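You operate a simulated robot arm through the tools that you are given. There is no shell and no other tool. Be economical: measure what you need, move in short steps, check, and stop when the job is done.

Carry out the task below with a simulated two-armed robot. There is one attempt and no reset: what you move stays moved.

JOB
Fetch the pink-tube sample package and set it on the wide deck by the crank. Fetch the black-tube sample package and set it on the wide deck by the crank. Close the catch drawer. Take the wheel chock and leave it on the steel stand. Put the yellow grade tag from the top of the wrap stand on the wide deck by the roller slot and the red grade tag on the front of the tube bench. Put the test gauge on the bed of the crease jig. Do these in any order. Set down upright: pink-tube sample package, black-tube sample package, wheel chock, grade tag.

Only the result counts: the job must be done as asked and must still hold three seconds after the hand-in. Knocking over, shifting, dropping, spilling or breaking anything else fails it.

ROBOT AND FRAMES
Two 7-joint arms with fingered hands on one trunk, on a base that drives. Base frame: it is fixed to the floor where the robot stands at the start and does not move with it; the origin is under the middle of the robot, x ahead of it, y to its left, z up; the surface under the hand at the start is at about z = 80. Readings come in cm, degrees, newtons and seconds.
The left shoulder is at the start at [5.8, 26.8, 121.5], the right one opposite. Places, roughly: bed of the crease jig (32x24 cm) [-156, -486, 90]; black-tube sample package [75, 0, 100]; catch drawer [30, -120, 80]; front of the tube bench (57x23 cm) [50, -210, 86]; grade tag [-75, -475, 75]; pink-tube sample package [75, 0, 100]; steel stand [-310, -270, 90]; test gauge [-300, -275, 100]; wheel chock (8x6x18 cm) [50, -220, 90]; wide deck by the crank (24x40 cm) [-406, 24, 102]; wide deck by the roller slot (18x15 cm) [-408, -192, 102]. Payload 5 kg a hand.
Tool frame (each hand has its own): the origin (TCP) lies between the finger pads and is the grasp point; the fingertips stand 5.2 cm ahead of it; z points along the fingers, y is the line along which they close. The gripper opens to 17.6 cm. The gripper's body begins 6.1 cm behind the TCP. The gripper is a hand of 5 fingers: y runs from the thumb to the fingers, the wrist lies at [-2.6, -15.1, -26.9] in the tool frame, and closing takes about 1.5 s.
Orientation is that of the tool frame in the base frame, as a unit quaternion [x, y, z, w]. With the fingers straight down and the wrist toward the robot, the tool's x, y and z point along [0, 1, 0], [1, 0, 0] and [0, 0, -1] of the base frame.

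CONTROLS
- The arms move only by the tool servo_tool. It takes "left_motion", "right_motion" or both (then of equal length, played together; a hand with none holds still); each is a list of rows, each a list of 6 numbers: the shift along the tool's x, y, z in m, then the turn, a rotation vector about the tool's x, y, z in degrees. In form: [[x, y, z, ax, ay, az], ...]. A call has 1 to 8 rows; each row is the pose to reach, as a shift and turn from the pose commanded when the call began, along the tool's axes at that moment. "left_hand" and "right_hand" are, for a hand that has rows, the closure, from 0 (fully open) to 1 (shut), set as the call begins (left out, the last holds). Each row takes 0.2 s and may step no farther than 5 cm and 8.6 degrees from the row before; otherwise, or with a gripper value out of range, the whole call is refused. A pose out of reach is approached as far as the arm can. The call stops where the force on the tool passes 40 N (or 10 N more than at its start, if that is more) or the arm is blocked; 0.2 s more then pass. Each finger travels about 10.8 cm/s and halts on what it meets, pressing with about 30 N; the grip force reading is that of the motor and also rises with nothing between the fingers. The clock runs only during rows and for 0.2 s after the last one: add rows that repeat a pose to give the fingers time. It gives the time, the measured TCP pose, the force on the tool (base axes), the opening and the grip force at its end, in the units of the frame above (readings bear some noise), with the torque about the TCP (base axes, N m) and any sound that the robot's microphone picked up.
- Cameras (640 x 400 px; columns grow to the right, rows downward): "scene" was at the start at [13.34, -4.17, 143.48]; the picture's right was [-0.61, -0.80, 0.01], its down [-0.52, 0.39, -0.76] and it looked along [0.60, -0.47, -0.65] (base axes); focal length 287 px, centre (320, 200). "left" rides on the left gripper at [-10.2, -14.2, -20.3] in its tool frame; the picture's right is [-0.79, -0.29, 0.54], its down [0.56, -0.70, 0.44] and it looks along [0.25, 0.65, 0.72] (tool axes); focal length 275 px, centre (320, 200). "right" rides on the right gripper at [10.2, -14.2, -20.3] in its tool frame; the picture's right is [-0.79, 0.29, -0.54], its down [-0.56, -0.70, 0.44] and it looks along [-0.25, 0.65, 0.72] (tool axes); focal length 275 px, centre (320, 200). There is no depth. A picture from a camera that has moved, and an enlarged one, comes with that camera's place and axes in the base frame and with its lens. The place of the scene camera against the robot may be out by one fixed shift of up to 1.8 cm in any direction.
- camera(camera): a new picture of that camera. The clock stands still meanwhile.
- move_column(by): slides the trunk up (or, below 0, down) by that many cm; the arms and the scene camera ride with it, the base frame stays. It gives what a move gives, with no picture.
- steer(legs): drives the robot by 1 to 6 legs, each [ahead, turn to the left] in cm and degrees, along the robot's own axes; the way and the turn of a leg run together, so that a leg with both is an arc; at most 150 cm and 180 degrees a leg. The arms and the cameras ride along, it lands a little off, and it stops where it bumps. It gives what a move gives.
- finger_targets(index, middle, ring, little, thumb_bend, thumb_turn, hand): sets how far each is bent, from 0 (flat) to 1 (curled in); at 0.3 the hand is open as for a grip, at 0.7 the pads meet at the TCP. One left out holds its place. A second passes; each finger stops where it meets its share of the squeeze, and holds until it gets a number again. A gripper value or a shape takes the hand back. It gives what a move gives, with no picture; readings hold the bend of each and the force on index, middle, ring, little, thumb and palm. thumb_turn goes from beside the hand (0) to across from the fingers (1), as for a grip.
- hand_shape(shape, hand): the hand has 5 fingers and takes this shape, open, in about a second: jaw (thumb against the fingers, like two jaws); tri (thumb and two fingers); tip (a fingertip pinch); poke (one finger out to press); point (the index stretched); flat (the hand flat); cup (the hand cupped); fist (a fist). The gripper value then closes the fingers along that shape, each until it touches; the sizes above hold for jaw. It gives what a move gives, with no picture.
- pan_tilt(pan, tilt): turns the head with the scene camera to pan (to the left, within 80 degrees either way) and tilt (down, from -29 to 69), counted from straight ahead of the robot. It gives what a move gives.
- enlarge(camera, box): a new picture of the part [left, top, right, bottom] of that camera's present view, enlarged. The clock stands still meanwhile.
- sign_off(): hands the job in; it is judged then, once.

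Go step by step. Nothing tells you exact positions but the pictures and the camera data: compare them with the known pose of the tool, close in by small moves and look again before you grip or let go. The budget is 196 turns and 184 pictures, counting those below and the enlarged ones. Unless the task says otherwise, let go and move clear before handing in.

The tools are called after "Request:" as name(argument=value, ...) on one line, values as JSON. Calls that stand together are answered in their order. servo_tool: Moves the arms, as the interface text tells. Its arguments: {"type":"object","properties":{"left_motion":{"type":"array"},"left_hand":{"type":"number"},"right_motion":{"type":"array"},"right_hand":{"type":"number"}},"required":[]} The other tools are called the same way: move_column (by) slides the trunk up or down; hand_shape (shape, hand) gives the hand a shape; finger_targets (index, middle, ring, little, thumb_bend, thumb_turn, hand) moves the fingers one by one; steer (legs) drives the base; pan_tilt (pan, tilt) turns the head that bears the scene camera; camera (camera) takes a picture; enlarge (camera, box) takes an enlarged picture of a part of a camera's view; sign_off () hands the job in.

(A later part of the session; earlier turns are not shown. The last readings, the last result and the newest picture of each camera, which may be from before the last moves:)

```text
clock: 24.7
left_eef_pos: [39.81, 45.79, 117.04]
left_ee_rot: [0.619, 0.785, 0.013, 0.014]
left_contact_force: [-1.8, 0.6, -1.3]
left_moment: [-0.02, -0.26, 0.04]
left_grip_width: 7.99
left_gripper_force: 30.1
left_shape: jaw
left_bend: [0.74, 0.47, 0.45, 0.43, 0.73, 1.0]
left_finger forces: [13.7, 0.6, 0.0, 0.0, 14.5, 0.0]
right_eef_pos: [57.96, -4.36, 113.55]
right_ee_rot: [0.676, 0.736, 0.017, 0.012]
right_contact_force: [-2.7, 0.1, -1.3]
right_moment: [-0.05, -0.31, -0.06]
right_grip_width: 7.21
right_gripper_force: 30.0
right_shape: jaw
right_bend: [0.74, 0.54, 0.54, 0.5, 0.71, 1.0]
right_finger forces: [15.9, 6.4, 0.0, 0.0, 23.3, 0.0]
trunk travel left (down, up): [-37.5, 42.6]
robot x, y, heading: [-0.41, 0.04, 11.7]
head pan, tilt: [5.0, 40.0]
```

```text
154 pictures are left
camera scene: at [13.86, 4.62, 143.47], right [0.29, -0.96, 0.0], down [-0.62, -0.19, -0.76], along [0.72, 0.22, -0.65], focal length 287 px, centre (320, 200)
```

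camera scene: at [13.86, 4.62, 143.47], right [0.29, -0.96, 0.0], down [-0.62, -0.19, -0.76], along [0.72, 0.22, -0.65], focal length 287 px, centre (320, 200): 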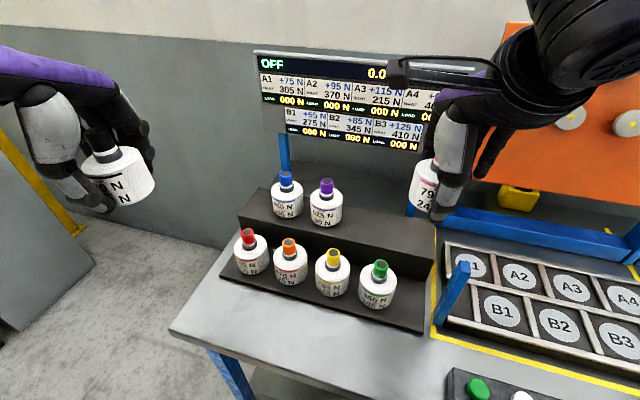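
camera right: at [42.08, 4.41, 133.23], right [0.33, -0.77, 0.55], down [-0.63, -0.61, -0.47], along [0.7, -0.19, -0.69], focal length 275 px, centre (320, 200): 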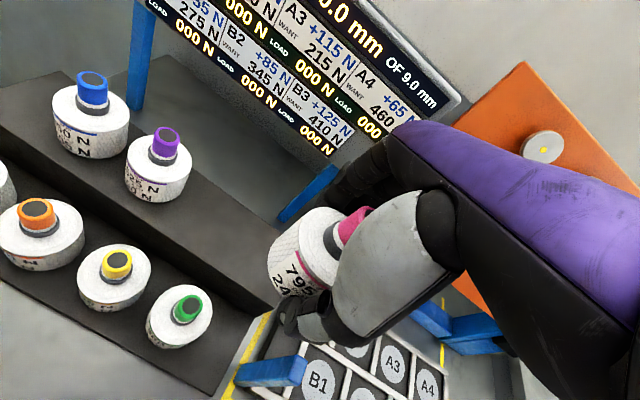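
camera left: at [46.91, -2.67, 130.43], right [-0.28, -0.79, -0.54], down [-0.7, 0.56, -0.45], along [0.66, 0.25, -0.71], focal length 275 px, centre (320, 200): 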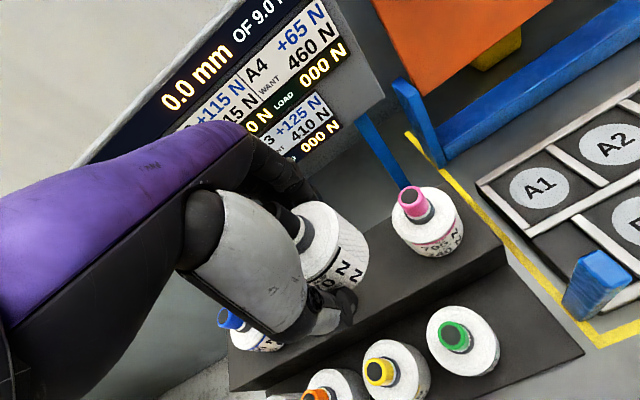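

Both packages are held. I raise the trunk, back away from the bench, and look around before turning.

Request:
move_column(by=16)

Request:
steer(legs=[[-50, -12]])

Request:
pan_tilt(pan=78, tilt=20)

Request:
camera(camera="scene")

Request:
pan_tilt(pan=-78, tilt=20)

Request:
camera(camera="scene")

```text
clock: 26.5
left_eef_pos: [39.82, 45.52, 132.53]
left_ee_rot: [0.623, 0.782, 0.016, 0.012]
left_contact_force: [-0.1, -0.4, -3.1]
left_moment: [0.02, -0.01, 0.0]
left_grip_width: 8.01
left_gripper_force: 30.0
left_shape: jaw
left_bend: [0.74, 0.47, 0.45, 0.43, 0.73, 1.0]
left_finger forces: [13.7, 0.8, 0.0, 0.0, 14.4, 0.0]
right_eef_pos: [58.25, -4.25, 129.14]
right_ee_rot: [0.677, 0.736, 0.015, 0.01]
right_contact_force: [0.6, -0.1, -3.1]
right_moment: [0.02, 0.0, 0.0]
right_grip_width: 7.2
right_gripper_force: 29.9
right_shape: jaw
right_bend: [0.74, 0.54, 0.54, 0.5, 0.71, 1.0]
right_finger forces: [16.0, 6.4, 0.0, 0.0, 23.2, 0.0]
trunk travel left (down, up): [-53.5, 26.6]
robot x, y, heading: [-0.72, -0.35, 11.8]
head pan, tilt: [5.0, 40.0]
```

```text
clock: 30.3
left_eef_pos: [-1.17, 31.09, 132.72]
left_ee_rot: [0.7, 0.714, 0.016, 0.013]
left_contact_force: [-0.8, -0.3, -2.8]
left_moment: [0.02, -0.07, 0.03]
left_grip_width: 8.02
left_gripper_force: 29.9
left_shape: jaw
left_bend: [0.74, 0.47, 0.45, 0.43, 0.73, 1.0]
left_finger forces: [13.7, 0.8, 0.0, 0.0, 14.5, 0.0]
right_eef_pos: [6.85, -21.53, 129.27]
right_ee_rot: [0.748, 0.663, 0.015, 0.013]
right_contact_force: [-0.2, -0.2, -1.7]
right_moment: [-0.01, -0.09, -0.02]
right_grip_width: 7.19
right_gripper_force: 29.8
right_shape: jaw
right_bend: [0.74, 0.54, 0.54, 0.5, 0.71, 1.0]
right_finger forces: [16.0, 6.5, 0.1, 0.0, 23.2, 0.0]
trunk travel left (down, up): [-53.5, 26.6]
robot x, y, heading: [-49.98, -5.68, 0.1]
head pan, tilt: [5.0, 40.0]
```

```text
clock: 31.8
left_eef_pos: [-2.09, 31.39, 133.52]
left_ee_rot: [0.695, 0.719, 0.013, 0.018]
left_contact_force: [1.5, -0.2, -2.9]
left_moment: [0.02, 0.15, -0.01]
left_grip_width: 8.01
left_gripper_force: 29.8
left_shape: jaw
left_bend: [0.74, 0.47, 0.45, 0.43, 0.72, 1.0]
left_finger forces: [13.9, 0.4, 0.1, 0.0, 14.4, 0.2]
right_eef_pos: [5.47, -21.54, 129.85]
right_ee_rot: [0.748, 0.663, 0.02, 0.016]
right_contact_force: [0.6, 0.1, -2.4]
right_moment: [0.02, 0.12, 0.0]
right_grip_width: 7.17
right_gripper_force: 29.9
right_shape: jaw
right_bend: [0.74, 0.54, 0.54, 0.5, 0.71, 1.0]
right_finger forces: [16.3, 7.5, 0.0, 0.0, 24.5, 0.1]
trunk travel left (down, up): [-53.5, 26.6]
robot x, y, heading: [-49.72, -5.31, 0.2]
head pan, tilt: [78.0, 20.0]
```

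```text
153 pictures are left
camera scene: at [-43.41, 4.56, 162.79], right [0.98, -0.2, -0.01], down [-0.08, -0.34, -0.94], along [0.19, 0.92, -0.35], focal length 287 px, centre (320, 200)
```

scene: 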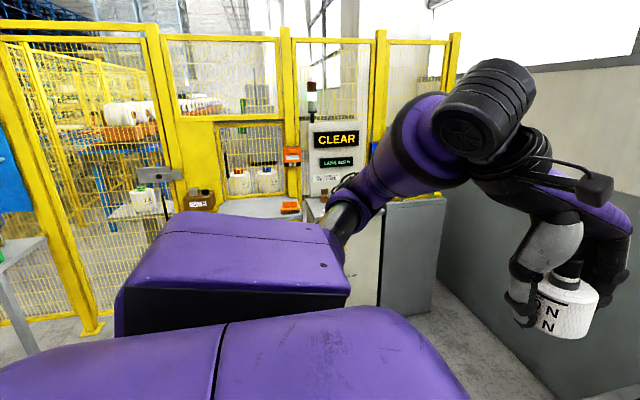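

```text
clock: 34.2
left_eef_pos: [-2.24, 31.38, 133.61]
left_ee_rot: [0.695, 0.719, 0.014, 0.019]
left_contact_force: [0.6, -0.1, -1.9]
left_moment: [0.05, 0.03, 0.03]
left_grip_width: 7.99
left_gripper_force: 29.8
left_shape: jaw
left_bend: [0.74, 0.47, 0.45, 0.43, 0.72, 1.0]
left_finger forces: [13.6, 0.4, 0.0, 0.0, 14.2, 0.0]
right_eef_pos: [5.25, -21.54, 129.87]
right_ee_rot: [0.748, 0.663, 0.02, 0.016]
right_contact_force: [-0.1, 0.4, -2.6]
right_moment: [0.0, 0.0, 0.01]
right_grip_width: 7.15
right_gripper_force: 30.0
right_shape: jaw
right_bend: [0.74, 0.54, 0.54, 0.5, 0.71, 1.0]
right_finger forces: [16.2, 7.5, 0.1, 0.0, 24.5, 0.0]
trunk travel left (down, up): [-53.5, 26.6]
robot x, y, heading: [-49.81, -5.51, 0.2]
head pan, tilt: [-78.0, 20.0]
```

```text
152 pictures are left
camera scene: at [-43.43, -13.65, 162.8], right [-0.98, -0.21, 0.01], down [-0.09, 0.33, -0.94], along [0.2, -0.92, -0.34], focal length 287 px, centre (320, 200)
```

scene: 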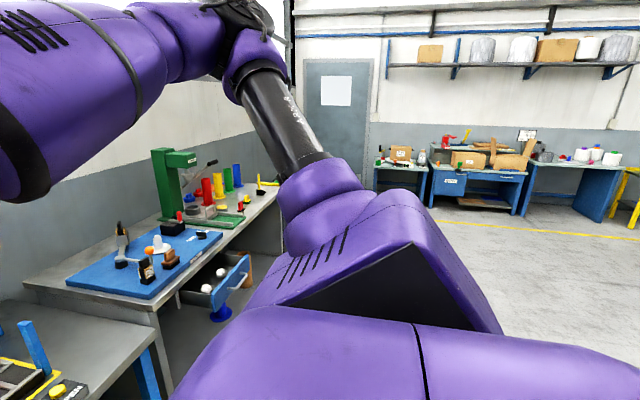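

Right side is open floor, left is a fence and cabinet. I turn 110° right and look toward the far side.

Request:
steer(legs=[[0, -115]])

Request:
pan_tilt(pan=-65, tilt=18)

Request:
camera(camera="scene")

Request:
pan_tilt(pan=0, tilt=18)

Request:
camera(camera="scene")

```text
clock: 41.9
left_eef_pos: [-33.74, -63.44, 133.76]
left_ee_rot: [0.983, -0.185, -0.001, 0.014]
left_contact_force: [-0.8, 0.1, -1.7]
left_moment: [0.02, -0.02, 0.01]
left_grip_width: 7.97
left_gripper_force: 30.3
left_shape: jaw
left_bend: [0.74, 0.47, 0.45, 0.43, 0.72, 1.0]
left_finger forces: [13.2, 0.4, 0.1, 0.0, 13.4, 0.0]
right_eef_pos: [-85.31, -50.25, 129.97]
right_ee_rot: [0.967, -0.254, -0.003, 0.026]
right_contact_force: [0.3, -0.1, -2.1]
right_moment: [0.0, -0.01, 0.02]
right_grip_width: 7.16
right_gripper_force: 29.7
right_shape: jaw
right_bend: [0.74, 0.54, 0.54, 0.5, 0.71, 1.0]
right_finger forces: [15.7, 7.1, 0.1, 0.1, 22.9, 0.0]
trunk travel left (down, up): [-53.5, 26.6]
robot x, y, heading: [-47.53, -6.29, -112.2]
head pan, tilt: [-78.0, 20.0]
```

```text
clock: 42.6
left_eef_pos: [-33.21, -61.83, 134.81]
left_ee_rot: [0.984, -0.179, -0.007, 0.018]
left_contact_force: [-0.8, 2.8, -0.8]
left_moment: [-0.33, -0.18, 0.09]
left_grip_width: 8.0
left_gripper_force: 29.8
left_shape: jaw
left_bend: [0.74, 0.47, 0.45, 0.43, 0.72, 1.0]
left_finger forces: [13.6, 0.5, 0.1, 0.1, 14.2, 0.1]
right_eef_pos: [-84.89, -48.19, 130.71]
right_ee_rot: [0.967, -0.254, -0.004, 0.033]
right_contact_force: [-1.4, 3.2, -1.9]
right_moment: [-0.29, -0.09, 0.05]
right_grip_width: 7.14
right_gripper_force: 29.5
right_shape: jaw
right_bend: [0.74, 0.54, 0.54, 0.5, 0.71, 1.0]
right_finger forces: [16.6, 7.3, 0.0, 0.0, 24.0, 0.1]
trunk travel left (down, up): [-53.5, 26.6]
robot x, y, heading: [-47.51, -5.89, -112.0]
head pan, tilt: [-65.0, 18.0]
```

```text
151 pictures are left
camera scene: at [-58.67, -8.85, 163.1], right [-0.05, 1.0, 0.01], down [0.32, 0.02, -0.95], along [-0.95, -0.04, -0.32], focal length 287 px, centre (320, 200)
```

scene: 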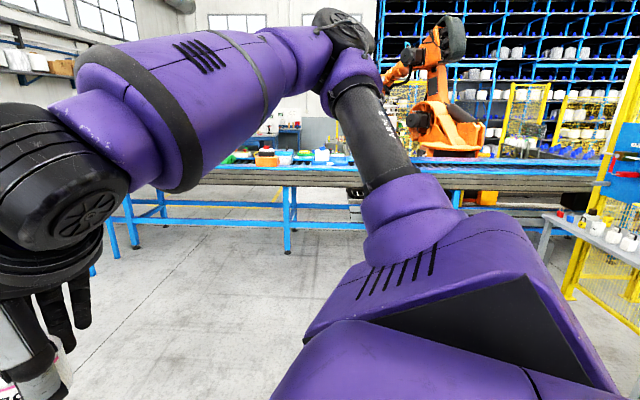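

```text
clock: 44.0
left_eef_pos: [-33.23, -62.13, 134.68]
left_ee_rot: [0.984, -0.18, -0.006, 0.016]
left_contact_force: [-0.8, 0.0, -2.7]
left_moment: [-0.03, -0.1, 0.03]
left_grip_width: 7.97
left_gripper_force: 29.8
left_shape: jaw
left_bend: [0.74, 0.47, 0.45, 0.43, 0.72, 1.0]
left_finger forces: [13.7, 0.6, 0.0, 0.1, 14.1, 0.0]
right_eef_pos: [-84.82, -48.51, 130.59]
right_ee_rot: [0.967, -0.253, -0.004, 0.033]
right_contact_force: [-0.8, 0.8, -1.4]
right_moment: [-0.06, -0.11, 0.01]
right_grip_width: 7.14
right_gripper_force: 30.0
right_shape: jaw
right_bend: [0.74, 0.54, 0.54, 0.5, 0.71, 1.0]
right_finger forces: [16.5, 7.4, 0.1, 0.0, 24.1, 0.0]
trunk travel left (down, up): [-53.5, 26.6]
robot x, y, heading: [-47.64, -6.29, -112.1]
head pan, tilt: [0.0, 18.0]
```

```text
150 pictures are left
camera scene: at [-52.84, -17.45, 163.01], right [-0.93, 0.38, 0.0], down [0.12, 0.3, -0.95], along [-0.36, -0.88, -0.32], focal length 287 px, centre (320, 200)
```

scene: 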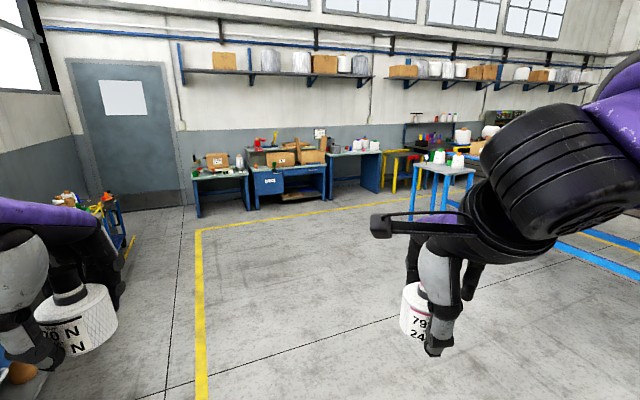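

The conveyor line with the decks runs along x≈-390. I turn to face it, drive half way and look.

Request:
steer(legs=[[0, -74], [130, 0]])

Request:
camera(camera="scene")

```text
clock: 57.6
left_eef_pos: [-225.39, -27.61, 134.61]
left_ee_rot: [-0.687, 0.726, 0.006, -0.007]
left_contact_force: [-0.3, 0.4, -1.3]
left_moment: [-0.03, -0.06, 0.02]
left_grip_width: 7.98
left_gripper_force: 30.0
left_shape: jaw
left_bend: [0.74, 0.47, 0.45, 0.43, 0.72, 1.0]
left_finger forces: [13.3, 0.5, 0.1, 0.1, 13.6, 0.0]
right_eef_pos: [-228.4, 25.71, 130.63]
right_ee_rot: [-0.635, 0.772, 0.022, -0.022]
right_contact_force: [-0.5, 1.2, -2.6]
right_moment: [-0.03, -0.03, 0.0]
right_grip_width: 7.14
right_gripper_force: 29.7
right_shape: jaw
right_bend: [0.74, 0.54, 0.54, 0.5, 0.71, 1.0]
right_finger forces: [16.2, 7.2, 0.0, 0.0, 23.0, 0.0]
trunk travel left (down, up): [-53.5, 26.6]
robot x, y, heading: [-176.18, 3.69, 176.0]
head pan, tilt: [0.0, 18.0]
```

```text
149 pictures are left
camera scene: at [-189.82, 5.75, 163.01], right [0.07, 1.0, 0.0], down [0.32, -0.02, -0.95], along [-0.94, 0.06, -0.32], focal length 287 px, centre (320, 200)
```

scene: 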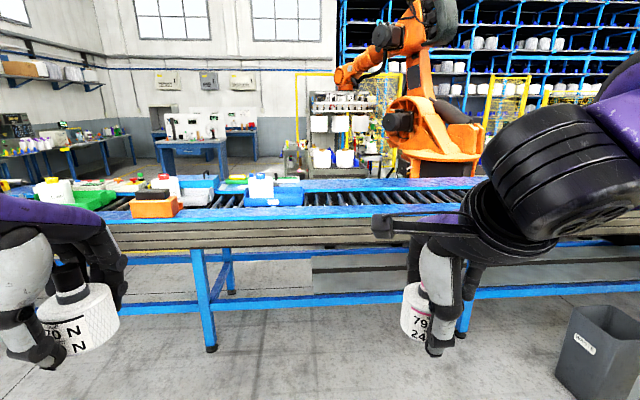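

Request:
enlarge(camera="scene", box=[200, 130, 480, 270])

Request:
steer(legs=[[80, -1]])

Request:
pan_tilt(pan=0, tilt=30)

Request:
camera(camera="scene")

```text
2.29 times, centred on (340, 200) of scene
camera zoom: at [-189.82, 5.75, 163.01], right [0.07, 1.0, 0.0], down [0.32, -0.02, -0.95], along [-0.94, 0.06, -0.32], focal length 656 px, centre (274, 200)
```

zoom: 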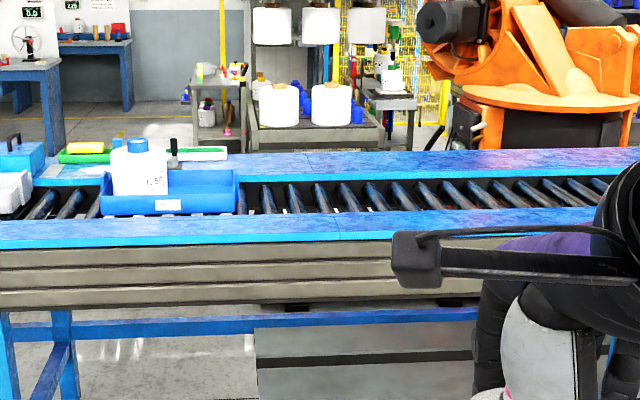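

```text
clock: 63.3
left_eef_pos: [-303.4, -20.27, 135.46]
left_ee_rot: [-0.681, 0.732, 0.011, -0.006]
left_contact_force: [-0.2, -0.1, -2.3]
left_moment: [0.0, -0.04, -0.03]
left_grip_width: 7.97
left_gripper_force: 30.7
left_shape: jaw
left_bend: [0.74, 0.47, 0.45, 0.43, 0.72, 1.0]
left_finger forces: [13.6, 0.6, 0.0, 0.1, 14.1, 0.0]
right_eef_pos: [-304.67, 33.22, 131.2]
right_ee_rot: [-0.625, 0.78, 0.027, -0.027]
right_contact_force: [-0.2, -0.4, -3.2]
right_moment: [0.03, -0.03, -0.03]
right_grip_width: 7.14
right_gripper_force: 29.8
right_shape: jaw
right_bend: [0.74, 0.54, 0.54, 0.5, 0.71, 1.0]
right_finger forces: [16.4, 8.0, 0.1, 0.0, 24.3, 0.0]
trunk travel left (down, up): [-53.5, 26.6]
robot x, y, heading: [-255.07, 10.01, 174.6]
head pan, tilt: [0.0, 18.0]
```

```text
clock: 64.0
left_eef_pos: [-302.07, -20.65, 136.99]
left_ee_rot: [-0.688, 0.726, 0.019, -0.002]
left_contact_force: [3.1, -0.8, -1.3]
left_moment: [0.01, 0.28, 0.03]
left_grip_width: 7.99
left_gripper_force: 29.9
left_shape: jaw
left_bend: [0.74, 0.47, 0.45, 0.43, 0.73, 1.0]
left_finger forces: [13.7, 0.7, 0.0, 0.1, 14.4, 0.0]
right_eef_pos: [-302.66, 33.14, 131.99]
right_ee_rot: [-0.624, 0.78, 0.034, -0.033]
right_contact_force: [2.5, 0.3, -2.3]
right_moment: [0.08, 0.27, -0.03]
right_grip_width: 7.12
right_gripper_force: 30.1
right_shape: jaw
right_bend: [0.74, 0.54, 0.54, 0.5, 0.71, 1.0]
right_finger forces: [16.3, 8.1, 0.0, 0.0, 24.4, 0.1]
trunk travel left (down, up): [-53.5, 26.6]
robot x, y, heading: [-255.05, 9.76, 174.7]
head pan, tilt: [0.0, 30.0]
```

```text
147 pictures are left
camera scene: at [-267.61, 12.34, 161.14], right [0.09, 1.0, 0.0], down [0.51, -0.05, -0.86], along [-0.86, 0.08, -0.51], focal length 287 px, centre (320, 200)
```

scene: 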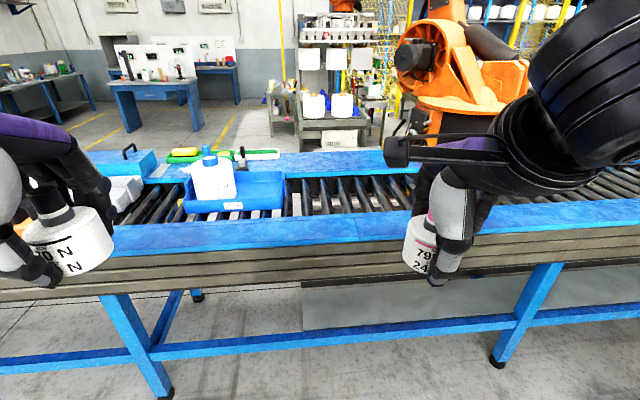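

Request:
enlarge(camera="scene", box=[200, 90, 440, 240])

```text
2.67 times, centred on (320, 165) of scene
camera zoom: at [-267.61, 12.34, 161.14], right [0.09, 1.0, 0.0], down [0.51, -0.05, -0.86], along [-0.86, 0.08, -0.51], focal length 766 px, centre (320, 293)
```

zoom: 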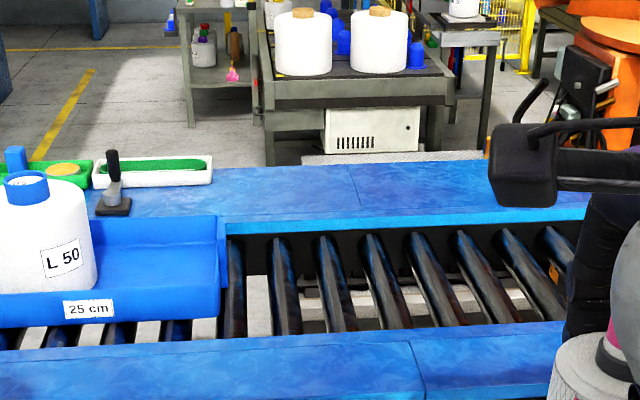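

The deck is the wide blue surface beyond the rollers, right of the black crank lever. I raise the trunk, pull the left hand inward so it clears the jug, and drive in.

Request:
move_column(by=8)

Request:
servo_tool(left_motion=[[-0.04, 0, 0, 0, 0, 0], [-0.08, 0.01, 0, 0, 0, 0], [-0.12, 0.02, 0, 0, 0, 0]])

Request:
steer(legs=[[64, 3]])

Request:
pan_tilt(pan=0, tilt=45)

Request:
camera(camera="scene")

```text
clock: 65.2
left_eef_pos: [-302.25, -20.44, 145.22]
left_ee_rot: [-0.687, 0.726, 0.021, -0.004]
left_contact_force: [-0.5, 1.3, -2.5]
left_moment: [-0.1, -0.15, -0.04]
left_grip_width: 8.0
left_gripper_force: 29.6
left_shape: jaw
left_bend: [0.74, 0.47, 0.45, 0.43, 0.73, 1.0]
left_finger forces: [13.7, 0.8, 0.0, 0.0, 14.3, 0.0]
right_eef_pos: [-303.24, 33.21, 139.67]
right_ee_rot: [-0.623, 0.781, 0.031, -0.032]
right_contact_force: [-1.5, 0.4, -2.8]
right_moment: [-0.11, -0.17, 0.02]
right_grip_width: 7.12
right_gripper_force: 29.8
right_shape: jaw
right_bend: [0.74, 0.54, 0.54, 0.5, 0.71, 1.0]
right_finger forces: [16.4, 8.1, 0.0, 0.1, 24.3, 0.0]
trunk travel left (down, up): [-61.5, 18.6]
robot x, y, heading: [-255.35, 9.7, 174.8]
head pan, tilt: [0.0, 30.0]
```

```text
clock: 66.0
left_eef_pos: [-302.67, -7.97, 144.93]
left_ee_rot: [-0.681, 0.732, 0.021, -0.017]
left_contact_force: [0.0, 2.1, -2.0]
left_moment: [-0.28, -0.07, 0.07]
left_grip_width: 7.99
left_gripper_force: 29.9
left_shape: jaw
left_bend: [0.74, 0.47, 0.45, 0.43, 0.73, 1.0]
left_finger forces: [13.5, 0.7, 0.0, 0.1, 14.2, 0.0]
left hand out of reach, approached as far as the arm can: row 1
right_eef_pos: [-303.04, 33.43, 139.8]
right_ee_rot: [-0.624, 0.78, 0.032, -0.033]
right_contact_force: [0.7, 2.3, -3.3]
right_moment: [-0.23, 0.03, 0.04]
right_grip_width: 7.13
right_gripper_force: 30.2
right_shape: jaw
right_bend: [0.74, 0.54, 0.54, 0.5, 0.71, 1.0]
right_finger forces: [16.4, 8.1, 0.0, 0.0, 24.3, 0.1]
trunk travel left (down, up): [-61.5, 18.6]
robot x, y, heading: [-255.11, 10.32, 174.6]
head pan, tilt: [0.0, 30.0]
```

```text
clock: 70.8
left_eef_pos: [-367.07, -6.0, 144.98]
left_ee_rot: [-0.699, 0.715, 0.02, -0.017]
left_contact_force: [-0.4, -0.9, -2.9]
left_moment: [-0.04, -0.09, -0.01]
left_grip_width: 7.97
left_gripper_force: 30.4
left_shape: jaw
left_bend: [0.74, 0.47, 0.45, 0.43, 0.73, 1.0]
left_finger forces: [13.4, 0.7, 0.1, 0.0, 14.1, 0.0]
right_eef_pos: [-369.35, 35.37, 139.77]
right_ee_rot: [-0.643, 0.765, 0.032, -0.033]
right_contact_force: [-0.2, 0.7, -2.4]
right_moment: [-0.01, -0.04, -0.01]
right_grip_width: 7.09
right_gripper_force: 29.9
right_shape: jaw
right_bend: [0.74, 0.54, 0.54, 0.5, 0.71, 1.0]
right_finger forces: [16.3, 8.1, 0.1, 0.1, 24.2, 0.0]
trunk travel left (down, up): [-61.5, 18.6]
robot x, y, heading: [-320.5, 14.5, 177.3]
head pan, tilt: [0.0, 30.0]
```

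```text
clock: 71.6
left_eef_pos: [-364.72, -6.1, 145.57]
left_ee_rot: [-0.698, 0.715, 0.026, -0.023]
left_contact_force: [3.7, -0.5, -1.6]
left_moment: [-0.05, 0.33, 0.1]
left_grip_width: 7.96
left_gripper_force: 30.6
left_shape: jaw
left_bend: [0.74, 0.47, 0.45, 0.43, 0.72, 1.0]
left_finger forces: [13.7, 0.4, 0.1, 0.0, 14.2, 0.1]
right_eef_pos: [-367.02, 35.3, 140.51]
right_ee_rot: [-0.642, 0.765, 0.038, -0.038]
right_contact_force: [2.8, 0.3, -2.1]
right_moment: [-0.01, 0.35, -0.04]
right_grip_width: 7.11
right_gripper_force: 30.5
right_shape: jaw
right_bend: [0.74, 0.54, 0.54, 0.5, 0.71, 1.0]
right_finger forces: [16.2, 8.2, 0.1, 0.0, 24.4, 0.0]
trunk travel left (down, up): [-61.5, 18.6]
robot x, y, heading: [-320.35, 14.97, 177.4]
head pan, tilt: [0.0, 45.0]
```

```text
145 pictures are left
camera scene: at [-331.42, 16.32, 166.91], right [0.05, 1.0, 0.0], down [0.71, -0.03, -0.7], along [-0.7, 0.03, -0.71], focal length 287 px, centre (320, 200)
```

scene: 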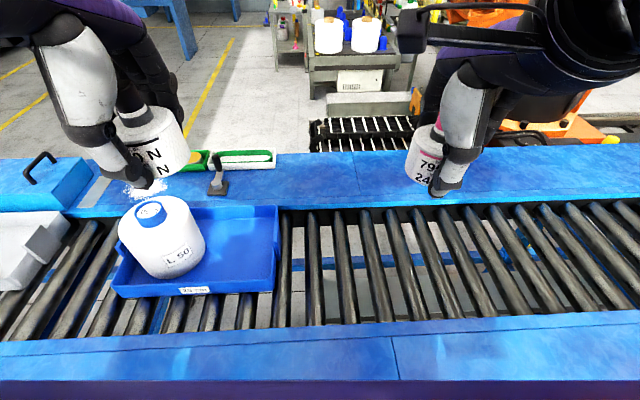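

Deck centre lies near pixel (331,178). I extend the right hand (pink) over the deck first, correcting its forward lean.

Request:
servo_tool(right_motion=[[0.008, 0.047, 0, 1, 0, 0], [0.016, 0.094, 0, 2, 0, 0], [0.024, 0.141, 0, 3, 0, 0], [0.032, 0.188, 0.01, 4, 0, 0], [0.04, 0.235, 0.03, 4, 0, 0], [0.048, 0.282, 0.05, 4, 0, 0], [0.055, 0.325, 0.075, 4, 0, 0], [0.058, 0.355, 0.1, 4, 0, 0]])

Request:
camera(camera="right")

Request:
camera(camera="scene")

```text
refused: row 5 steps farther than a row can; nothing moved
```

```text
144 pictures are left
camera right: at [-352.77, 22.68, 159.31], right [-0.09, 0.82, 0.56], down [0.73, 0.43, -0.52], along [-0.67, 0.37, -0.64], focal length 275 px, centre (320, 200)
```

right: 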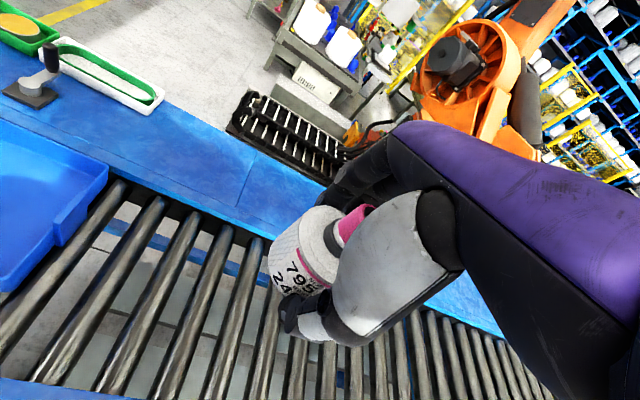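

```text
143 pictures are left
camera scene: at [-331.42, 16.32, 166.91], right [0.05, 1.0, 0.0], down [0.71, -0.03, -0.7], along [-0.7, 0.03, -0.71], focal length 287 px, centre (320, 200)
```

scene: 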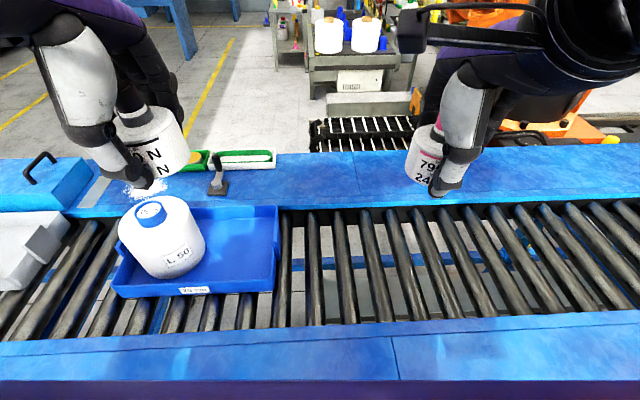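

Row limit again; smaller steps.

Request:
servo_tool(right_motion=[[0.007, 0.043, 0, 1, 0, 0], [0.014, 0.086, 0, 2, 0, 0], [0.021, 0.129, 0, 3, 0, 0], [0.028, 0.172, 0, 4, 0, 0], [0.035, 0.215, 0.01, 4, 0, 0], [0.042, 0.258, 0.02, 4, 0, 0], [0.049, 0.3, 0.03, 4, 0, 0], [0.055, 0.342, 0.04, 4, 0, 0]])

Request:
camera(camera="right")

Request:
camera(camera="scene")

```text
clock: 73.4
left_eef_pos: [-365.4, -6.09, 145.4]
left_ee_rot: [-0.699, 0.715, 0.024, -0.022]
left_contact_force: [-2.3, 2.5, -2.4]
left_moment: [-0.31, -0.15, 0.0]
left_grip_width: 7.98
left_gripper_force: 30.0
left_shape: jaw
left_bend: [0.74, 0.47, 0.45, 0.43, 0.72, 1.0]
left_finger forces: [13.7, 0.5, 0.0, 0.0, 14.0, 0.0]
right_eef_pos: [-400.85, 37.02, 139.18]
right_ee_rot: [-0.644, 0.764, 0.008, -0.015]
right_contact_force: [0.4, -3.7, -4.7]
right_moment: [0.34, 0.01, -0.04]
right_grip_width: 7.13
right_gripper_force: 29.9
right_shape: jaw
right_bend: [0.74, 0.54, 0.54, 0.5, 0.71, 1.0]
right_finger forces: [16.5, 7.9, 0.0, 0.0, 24.0, 0.0]
right hand out of reach, approached as far as the arm can: row 8
trunk travel left (down, up): [-61.5, 18.6]
robot x, y, heading: [-320.44, 14.61, 177.0]
head pan, tilt: [0.0, 45.0]
```

```text
142 pictures are left
camera right: at [-387.9, 24.69, 159.01], right [-0.13, 0.83, 0.54], down [0.77, 0.43, -0.47], along [-0.62, 0.35, -0.7], focal length 275 px, centre (320, 200)
```

right: 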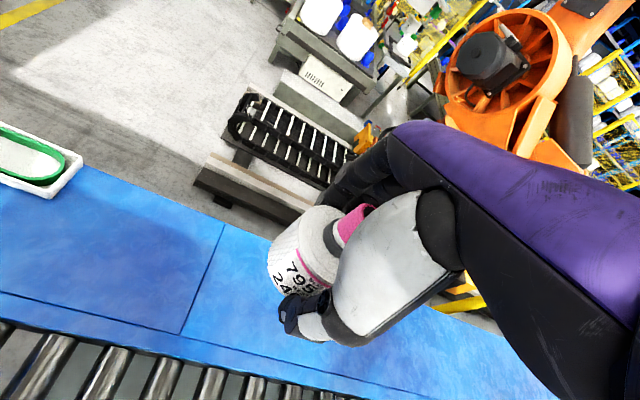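

```text
141 pictures are left
camera scene: at [-332.13, 16.42, 166.85], right [0.05, 1.0, 0.0], down [0.72, -0.03, -0.7], along [-0.7, 0.03, -0.72], focal length 287 px, centre (320, 200)
```

scene: 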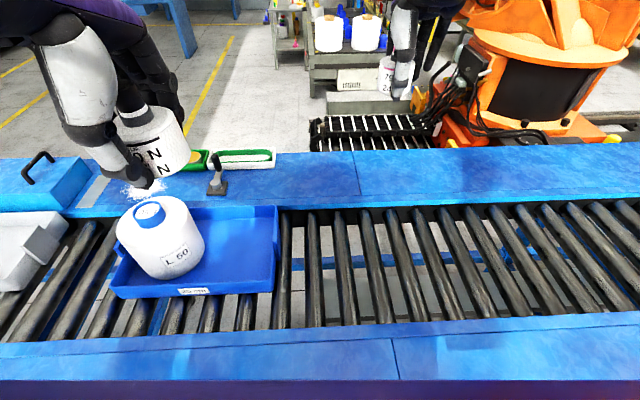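

The right hand is near its reach limit at this height; I lower the trunk 16 cm, then place.

Request:
move_column(by=-16)

Request:
camera(camera="scene")

Request:
camera(camera="right")

```text
clock: 75.2
left_eef_pos: [-365.67, -6.04, 128.92]
left_ee_rot: [-0.699, 0.715, 0.017, -0.014]
left_contact_force: [0.2, -0.3, -1.6]
left_moment: [0.0, 0.07, 0.05]
left_grip_width: 7.96
left_gripper_force: 29.9
left_shape: jaw
left_bend: [0.74, 0.47, 0.45, 0.43, 0.72, 1.0]
left_finger forces: [13.7, 0.6, 0.1, 0.0, 14.1, 0.0]
right_eef_pos: [-400.51, 37.04, 123.64]
right_ee_rot: [-0.644, 0.765, 0.01, -0.017]
right_contact_force: [0.6, -1.0, -1.7]
right_moment: [0.06, 0.06, -0.04]
right_grip_width: 7.12
right_gripper_force: 29.9
right_shape: jaw
right_bend: [0.74, 0.54, 0.54, 0.5, 0.71, 1.0]
right_finger forces: [16.6, 7.9, 0.1, 0.1, 24.0, 0.0]
trunk travel left (down, up): [-45.5, 34.6]
robot x, y, heading: [-320.12, 14.53, 177.4]
head pan, tilt: [0.0, 45.0]
```

```text
140 pictures are left
camera scene: at [-333.1, 16.34, 150.83], right [0.05, 1.0, 0.0], down [0.72, -0.03, -0.7], along [-0.7, 0.03, -0.72], focal length 287 px, centre (320, 200)
```

scene: 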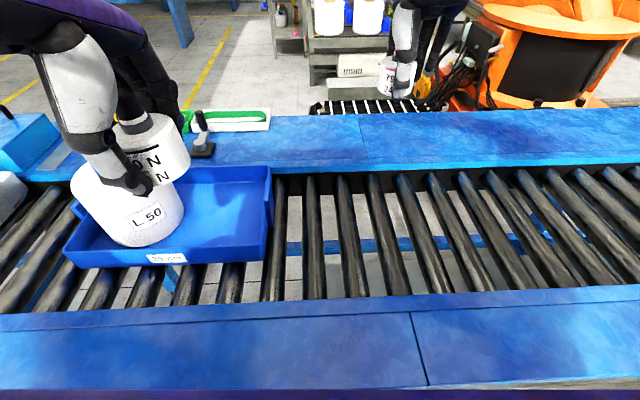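

```text
139 pictures are left
camera right: at [-387.59, 24.57, 143.45], right [-0.13, 0.83, 0.54], down [0.77, 0.43, -0.47], along [-0.63, 0.36, -0.69], focal length 275 px, centre (320, 200)
```

right: 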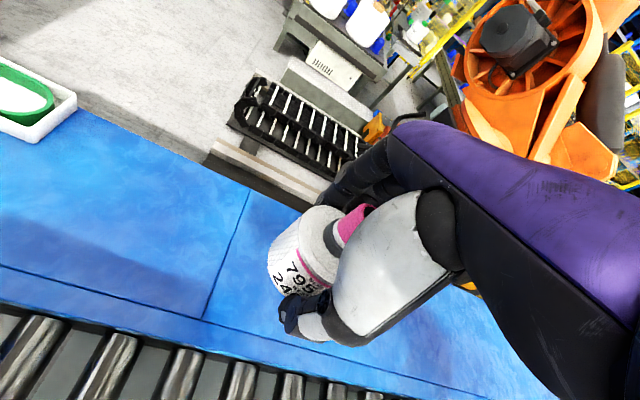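

Deck spans about y 4–44. I move pink to about [-406, 34.5] and descend most of the way.

Request:
servo_tool(right_motion=[[0.015, 0.015, 0.03, 0, 0, 0], [0.03, 0.03, 0.06, 0, 0, 0], [0.034, 0.045, 0.09, 0, 0, 0], [0.034, 0.045, 0.115, 0, 0, 0], [0.034, 0.045, 0.115, 0, 0, 0]])

Request:
camera(camera="right")

Request:
camera(camera="scene")

```text
clock: 76.4
left_eef_pos: [-365.71, -5.86, 128.72]
left_ee_rot: [-0.698, 0.715, 0.016, -0.014]
left_contact_force: [-0.2, 1.3, -3.1]
left_moment: [-0.09, -0.12, 0.02]
left_grip_width: 7.97
left_gripper_force: 30.2
left_shape: jaw
left_bend: [0.74, 0.47, 0.45, 0.43, 0.72, 1.0]
left_finger forces: [13.8, 0.5, 0.0, 0.1, 14.1, 0.1]
right_eef_pos: [-402.53, 37.42, 115.66]
right_ee_rot: [-0.643, 0.765, 0.008, -0.016]
right_contact_force: [-0.6, 1.4, -2.5]
right_moment: [-0.14, -0.07, 0.01]
right_grip_width: 7.11
right_gripper_force: 30.0
right_shape: jaw
right_bend: [0.74, 0.54, 0.54, 0.5, 0.71, 1.0]
right_finger forces: [16.6, 7.9, 0.1, 0.1, 23.9, 0.0]
right hand out of reach, approached as far as the arm can: row 1, 2, 3, 4, 5
trunk travel left (down, up): [-45.5, 34.6]
robot x, y, heading: [-320.48, 15.07, 177.2]
head pan, tilt: [0.0, 45.0]
```

```text
138 pictures are left
camera right: at [-389.68, 25.02, 135.45], right [-0.13, 0.83, 0.54], down [0.77, 0.43, -0.47], along [-0.62, 0.36, -0.7], focal length 275 px, centre (320, 200)
```

right: 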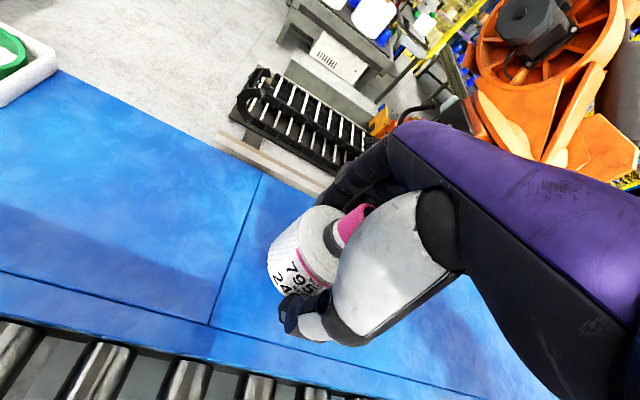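

```text
137 pictures are left
camera scene: at [-333.31, 16.46, 150.79], right [0.05, 1.0, 0.0], down [0.72, -0.03, -0.7], along [-0.7, 0.03, -0.72], focal length 287 px, centre (320, 200)
```

scene: 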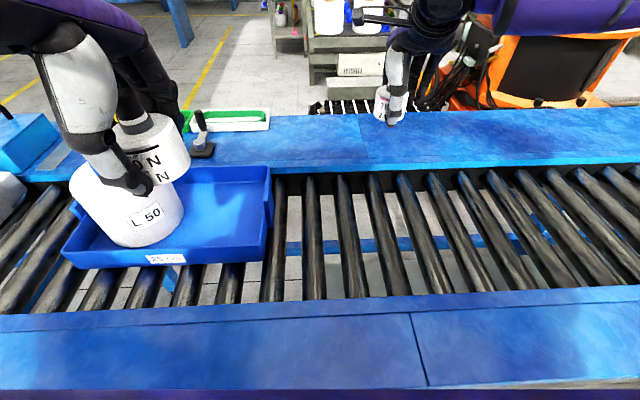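

The arm reaches farther when the shoulder is well above the hand, so I raise the trunk again and servo down from there.

Request:
move_column(by=20)

Request:
servo_tool(right_motion=[[0, -0.01, 0.04, 0, 0, 0], [0, -0.02, 0.08, 0, 0, 0], [0, -0.02, 0.12, 0, 0, 0], [0, -0.02, 0.16, 0, 0, 0]])

```text
clock: 78.6
left_eef_pos: [-365.67, -6.12, 148.75]
left_ee_rot: [-0.699, 0.715, 0.015, -0.013]
left_contact_force: [-0.4, -0.9, -3.4]
left_moment: [-0.02, -0.02, -0.02]
left_grip_width: 7.95
left_gripper_force: 30.2
left_shape: jaw
left_bend: [0.74, 0.47, 0.45, 0.43, 0.72, 1.0]
left_finger forces: [13.7, 0.5, 0.0, 0.0, 14.2, 0.0]
right_eef_pos: [-401.89, 37.56, 136.81]
right_ee_rot: [-0.644, 0.765, 0.017, -0.023]
right_contact_force: [-0.8, -0.1, -2.7]
right_moment: [0.01, -0.02, 0.0]
right_grip_width: 7.11
right_gripper_force: 29.7
right_shape: jaw
right_bend: [0.74, 0.54, 0.54, 0.5, 0.71, 1.0]
right_finger forces: [16.5, 8.0, 0.1, 0.1, 23.8, 0.0]
trunk travel left (down, up): [-65.5, 14.6]
robot x, y, heading: [-320.38, 14.76, 177.2]
head pan, tilt: [0.0, 45.0]
```

```text
clock: 79.6
left_eef_pos: [-365.78, -5.97, 148.77]
left_ee_rot: [-0.699, 0.715, 0.017, -0.015]
left_contact_force: [-1.5, -0.2, -3.4]
left_moment: [-0.07, -0.12, -0.01]
left_grip_width: 7.98
left_gripper_force: 30.0
left_shape: jaw
left_bend: [0.74, 0.47, 0.45, 0.43, 0.72, 1.0]
left_finger forces: [13.7, 0.6, 0.1, 0.0, 14.1, 0.1]
right_eef_pos: [-399.48, 39.69, 122.43]
right_ee_rot: [-0.644, 0.764, 0.016, -0.026]
right_contact_force: [-1.9, -0.6, -1.4]
right_moment: [-0.03, -0.18, 0.0]
right_grip_width: 7.11
right_gripper_force: 29.6
right_shape: jaw
right_bend: [0.74, 0.54, 0.54, 0.5, 0.71, 1.0]
right_finger forces: [16.4, 7.8, 0.0, 0.1, 23.8, 0.1]
right hand out of reach, approached as far as the arm can: row 2, 3, 4
trunk travel left (down, up): [-65.5, 14.6]
robot x, y, heading: [-320.28, 14.26, 177.4]
head pan, tilt: [0.0, 45.0]
```

The limit is lateral: the target is too near the centre line. I turn the robot 9° left so the target sits farther to the right hand's own side.

Request:
servo_tool(right_motion=[[0, -0.01, -0.02, 0, 0, 0], [0, -0.02, -0.04, 0, 0, 0]])

Request:
steer(legs=[[0, 9]])

Request:
camera(camera="scene")

```text
clock: 80.2
left_eef_pos: [-365.66, -6.07, 148.79]
left_ee_rot: [-0.699, 0.715, 0.018, -0.014]
left_contact_force: [0.6, -1.3, -2.7]
left_moment: [-0.01, 0.03, -0.01]
left_grip_width: 7.97
left_gripper_force: 30.0
left_shape: jaw
left_bend: [0.74, 0.47, 0.45, 0.43, 0.72, 1.0]
left_finger forces: [13.6, 0.5, 0.0, 0.1, 14.1, 0.0]
right_eef_pos: [-396.9, 39.34, 126.22]
right_ee_rot: [-0.644, 0.764, 0.017, -0.023]
right_contact_force: [0.7, 0.2, -3.0]
right_moment: [0.03, 0.11, 0.01]
right_grip_width: 7.12
right_gripper_force: 30.0
right_shape: jaw
right_bend: [0.74, 0.54, 0.54, 0.5, 0.71, 1.0]
right_finger forces: [16.4, 7.8, 0.0, 0.1, 23.7, 0.1]
trunk travel left (down, up): [-65.5, 14.6]
robot x, y, heading: [-320.26, 14.76, 177.1]
head pan, tilt: [0.0, 45.0]
```

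```text
clock: 81.5
left_eef_pos: [-361.85, -12.72, 148.84]
left_ee_rot: [0.753, -0.657, -0.016, 0.015]
left_contact_force: [0.3, -0.1, -2.1]
left_moment: [-0.13, -0.01, 0.05]
left_grip_width: 7.97
left_gripper_force: 29.5
left_shape: jaw
left_bend: [0.74, 0.47, 0.45, 0.43, 0.72, 1.0]
left_finger forces: [13.6, 0.5, 0.1, 0.0, 13.9, 0.1]
right_eef_pos: [-399.85, 26.94, 126.09]
right_ee_rot: [-0.702, 0.712, 0.013, -0.024]
right_contact_force: [0.4, 1.1, -2.8]
right_moment: [-0.11, 0.05, 0.02]
right_grip_width: 7.09
right_gripper_force: 30.3
right_shape: jaw
right_bend: [0.74, 0.54, 0.54, 0.5, 0.71, 1.0]
right_finger forces: [16.5, 7.7, 0.1, 0.0, 23.6, 0.0]
trunk travel left (down, up): [-65.5, 14.6]
robot x, y, heading: [-320.25, 14.83, -173.8]
head pan, tilt: [0.0, 45.0]
```

```text
136 pictures are left
camera scene: at [-331.72, 14.78, 170.88], right [-0.11, 0.99, 0.0], down [0.71, 0.08, -0.7], along [-0.69, -0.08, -0.72], focal length 287 px, centre (320, 200)
```

scene: 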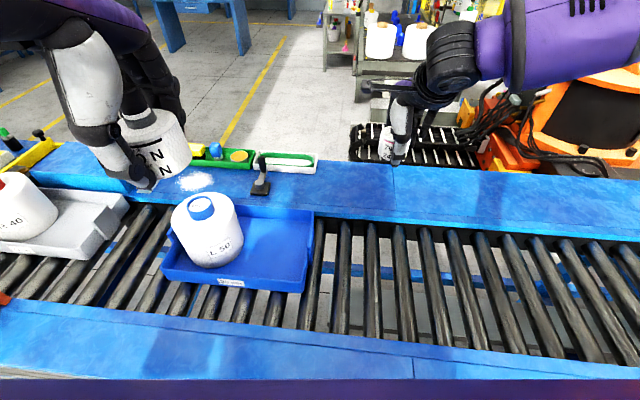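

Request:
servo_tool(right_motion=[[-0.03, 0.015, 0.01, 0.5, 0, 0], [-0.06, 0.03, 0.03, 1, 0, 0], [-0.081, 0.045, 0.06, 1, 0, 0], [-0.081, 0.055, 0.1, 1, 0, 0], [-0.081, 0.055, 0.12, 1, 0, 0], [-0.081, 0.055, 0.12, 1, 0, 0]])

Request:
camera(camera="scene")

Request:
camera(camera="right")

```text
clock: 82.9
left_eef_pos: [-359.96, -12.81, 149.39]
left_ee_rot: [0.754, -0.656, -0.02, 0.02]
left_contact_force: [1.1, -0.6, -1.6]
left_moment: [-0.02, 0.07, -0.02]
left_grip_width: 7.96
left_gripper_force: 29.6
left_shape: jaw
left_bend: [0.74, 0.47, 0.45, 0.43, 0.72, 1.0]
left_finger forces: [13.6, 0.5, 0.0, 0.0, 14.2, 0.0]
right_eef_pos: [-404.43, 35.0, 115.58]
right_ee_rot: [-0.703, 0.711, 0.012, -0.024]
right_contact_force: [0.6, 0.5, -2.1]
right_moment: [0.01, 0.08, -0.05]
right_grip_width: 7.12
right_gripper_force: 30.2
right_shape: jaw
right_bend: [0.74, 0.54, 0.54, 0.5, 0.71, 1.0]
right_finger forces: [16.2, 8.1, 0.0, 0.0, 24.0, 0.0]
trunk travel left (down, up): [-65.5, 14.6]
robot x, y, heading: [-320.16, 15.02, -173.8]
head pan, tilt: [0.0, 45.0]
```

```text
135 pictures are left
camera scene: at [-331.65, 14.64, 170.89], right [-0.11, 0.99, 0.0], down [0.71, 0.08, -0.7], along [-0.69, -0.08, -0.72], focal length 287 px, centre (320, 200)
```

scene: 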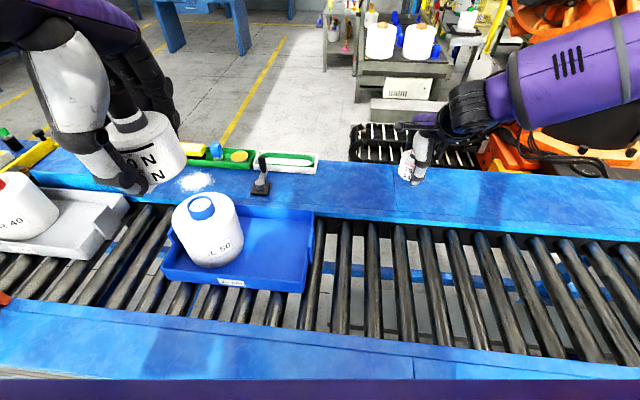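

```text
134 pictures are left
camera right: at [-389.41, 24.97, 135.26], right [-0.25, 0.8, 0.54], down [0.69, 0.54, -0.49], along [-0.68, 0.25, -0.69], focal length 275 px, centre (320, 200)
```

right: 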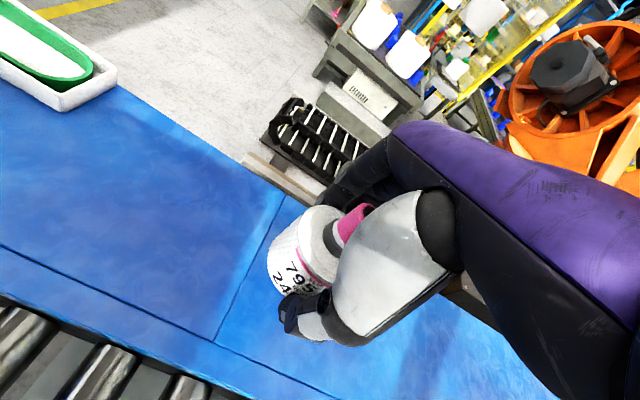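

Over the deck. Descending slowly to touch.

Request:
servo_tool(right_motion=[[0, 0, 0.025, 0, 0, 0], [0, 0, 0.045, 0, 0, 0], [0, 0, 0.052, 0, 0, 0], [0, 0, 0.056, 0, 0, 0], [0, 0, 0.06, 0, 0, 0], [0, 0, 0.06, 0, 0, 0]])

Request:
camera(camera="right")

```text
clock: 84.3
left_eef_pos: [-360.17, -12.76, 149.35]
left_ee_rot: [0.754, -0.657, -0.02, 0.02]
left_contact_force: [0.3, -0.1, -2.2]
left_moment: [-0.05, -0.01, 0.0]
left_grip_width: 7.97
left_gripper_force: 29.7
left_shape: jaw
left_bend: [0.74, 0.47, 0.45, 0.43, 0.72, 1.0]
left_finger forces: [13.7, 0.6, 0.1, 0.0, 14.1, 0.0]
right_eef_pos: [-404.44, 35.73, 110.13]
right_ee_rot: [-0.703, 0.711, 0.01, -0.024]
right_contact_force: [0.2, 0.4, -1.5]
right_moment: [0.0, 0.04, 0.0]
right_grip_width: 7.12
right_gripper_force: 30.3
right_shape: jaw
right_bend: [0.74, 0.54, 0.54, 0.5, 0.71, 1.0]
right_finger forces: [16.5, 8.1, 0.1, 0.0, 24.0, 0.1]
right hand out of reach, approached as far as the arm can: row 3, 4, 5, 6
trunk travel left (down, up): [-65.5, 14.6]
robot x, y, heading: [-320.59, 15.03, -173.9]
head pan, tilt: [0.0, 45.0]
```

```text
133 pictures are left
camera right: at [-389.44, 25.73, 129.8], right [-0.25, 0.8, 0.54], down [0.69, 0.54, -0.49], along [-0.68, 0.25, -0.69], focal length 275 px, centre (320, 200)
```

right: 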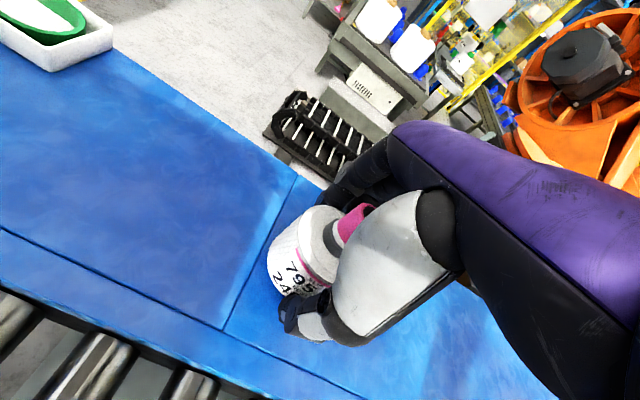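

Nearly down; I lower the trunk slightly for the last bit to feel contact.

Request:
move_column(by=-0.6)

Request:
move_column(by=-0.5)

```text
clock: 84.8
left_eef_pos: [-360.1, -12.8, 148.76]
left_ee_rot: [0.754, -0.657, -0.019, 0.02]
left_contact_force: [0.4, -0.1, -1.5]
left_moment: [0.02, 0.0, 0.01]
left_grip_width: 7.97
left_gripper_force: 30.3
left_shape: jaw
left_bend: [0.74, 0.47, 0.45, 0.43, 0.72, 1.0]
left_finger forces: [13.6, 0.7, 0.1, 0.1, 14.2, 0.0]
right_eef_pos: [-404.46, 35.75, 109.46]
right_ee_rot: [-0.702, 0.712, 0.011, -0.024]
right_contact_force: [0.4, 0.0, -1.3]
right_moment: [0.02, -0.02, 0.0]
right_grip_width: 7.14
right_gripper_force: 30.0
right_shape: jaw
right_bend: [0.74, 0.54, 0.54, 0.5, 0.71, 1.0]
right_finger forces: [16.3, 8.0, 0.1, 0.0, 23.9, 0.1]
trunk travel left (down, up): [-64.9, 15.2]
robot x, y, heading: [-320.57, 14.82, -173.6]
head pan, tilt: [0.0, 45.0]
```

```text
clock: 85.4
left_eef_pos: [-360.13, -12.9, 148.32]
left_ee_rot: [0.753, -0.657, -0.02, 0.02]
left_contact_force: [0.5, 0.2, -2.9]
left_moment: [0.0, -0.04, 0.01]
left_grip_width: 7.99
left_gripper_force: 30.2
left_shape: jaw
left_bend: [0.74, 0.47, 0.45, 0.43, 0.72, 1.0]
left_finger forces: [13.7, 0.6, 0.0, 0.0, 14.2, 0.0]
right_eef_pos: [-404.42, 35.83, 109.02]
right_ee_rot: [-0.703, 0.711, 0.01, -0.023]
right_contact_force: [-0.5, -0.1, -2.4]
right_moment: [0.04, -0.02, -0.04]
right_grip_width: 7.12
right_gripper_force: 30.3
right_shape: jaw
right_bend: [0.74, 0.54, 0.54, 0.5, 0.71, 1.0]
right_finger forces: [16.4, 8.1, 0.1, 0.0, 23.9, 0.0]
trunk travel left (down, up): [-64.4, 15.7]
robot x, y, heading: [-320.43, 14.83, -173.6]
head pan, tilt: [0.0, 45.0]
```

Request:
move_column(by=-0.6)

Request:
enlarge(camera="scene", box=[340, 110, 480, 200])

```text
clock: 85.9
left_eef_pos: [-360.28, -12.91, 147.59]
left_ee_rot: [0.754, -0.656, -0.018, 0.02]
left_contact_force: [-0.5, -0.4, -2.3]
left_moment: [0.0, 0.01, 0.0]
left_grip_width: 7.95
left_gripper_force: 29.7
left_shape: jaw
left_bend: [0.74, 0.47, 0.45, 0.43, 0.72, 1.0]
left_finger forces: [13.7, 0.6, 0.0, 0.0, 14.2, 0.1]
right_eef_pos: [-404.52, 35.74, 108.53]
right_ee_rot: [-0.702, 0.711, 0.011, -0.024]
right_contact_force: [-0.4, 0.2, -2.6]
right_moment: [0.01, 0.0, 0.01]
right_grip_width: 7.11
right_gripper_force: 29.8
right_shape: jaw
right_bend: [0.74, 0.54, 0.54, 0.5, 0.71, 1.0]
right_finger forces: [16.4, 8.0, 0.0, 0.0, 23.8, 0.1]
trunk travel left (down, up): [-63.8, 16.3]
robot x, y, heading: [-320.29, 15.03, -173.7]
head pan, tilt: [0.0, 45.0]
```

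```text
4.44 times, centred on (410, 155) of scene
camera zoom: at [-331.85, 14.63, 169.17], right [-0.11, 0.99, 0.0], down [0.71, 0.08, -0.7], along [-0.69, -0.08, -0.72], focal length 1276 px, centre (-80, 400)
```

zoom: 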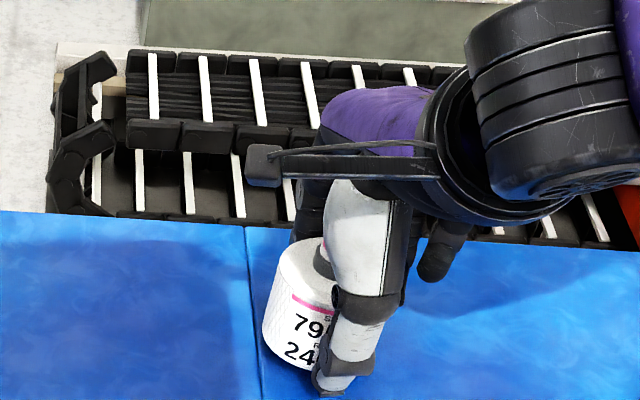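

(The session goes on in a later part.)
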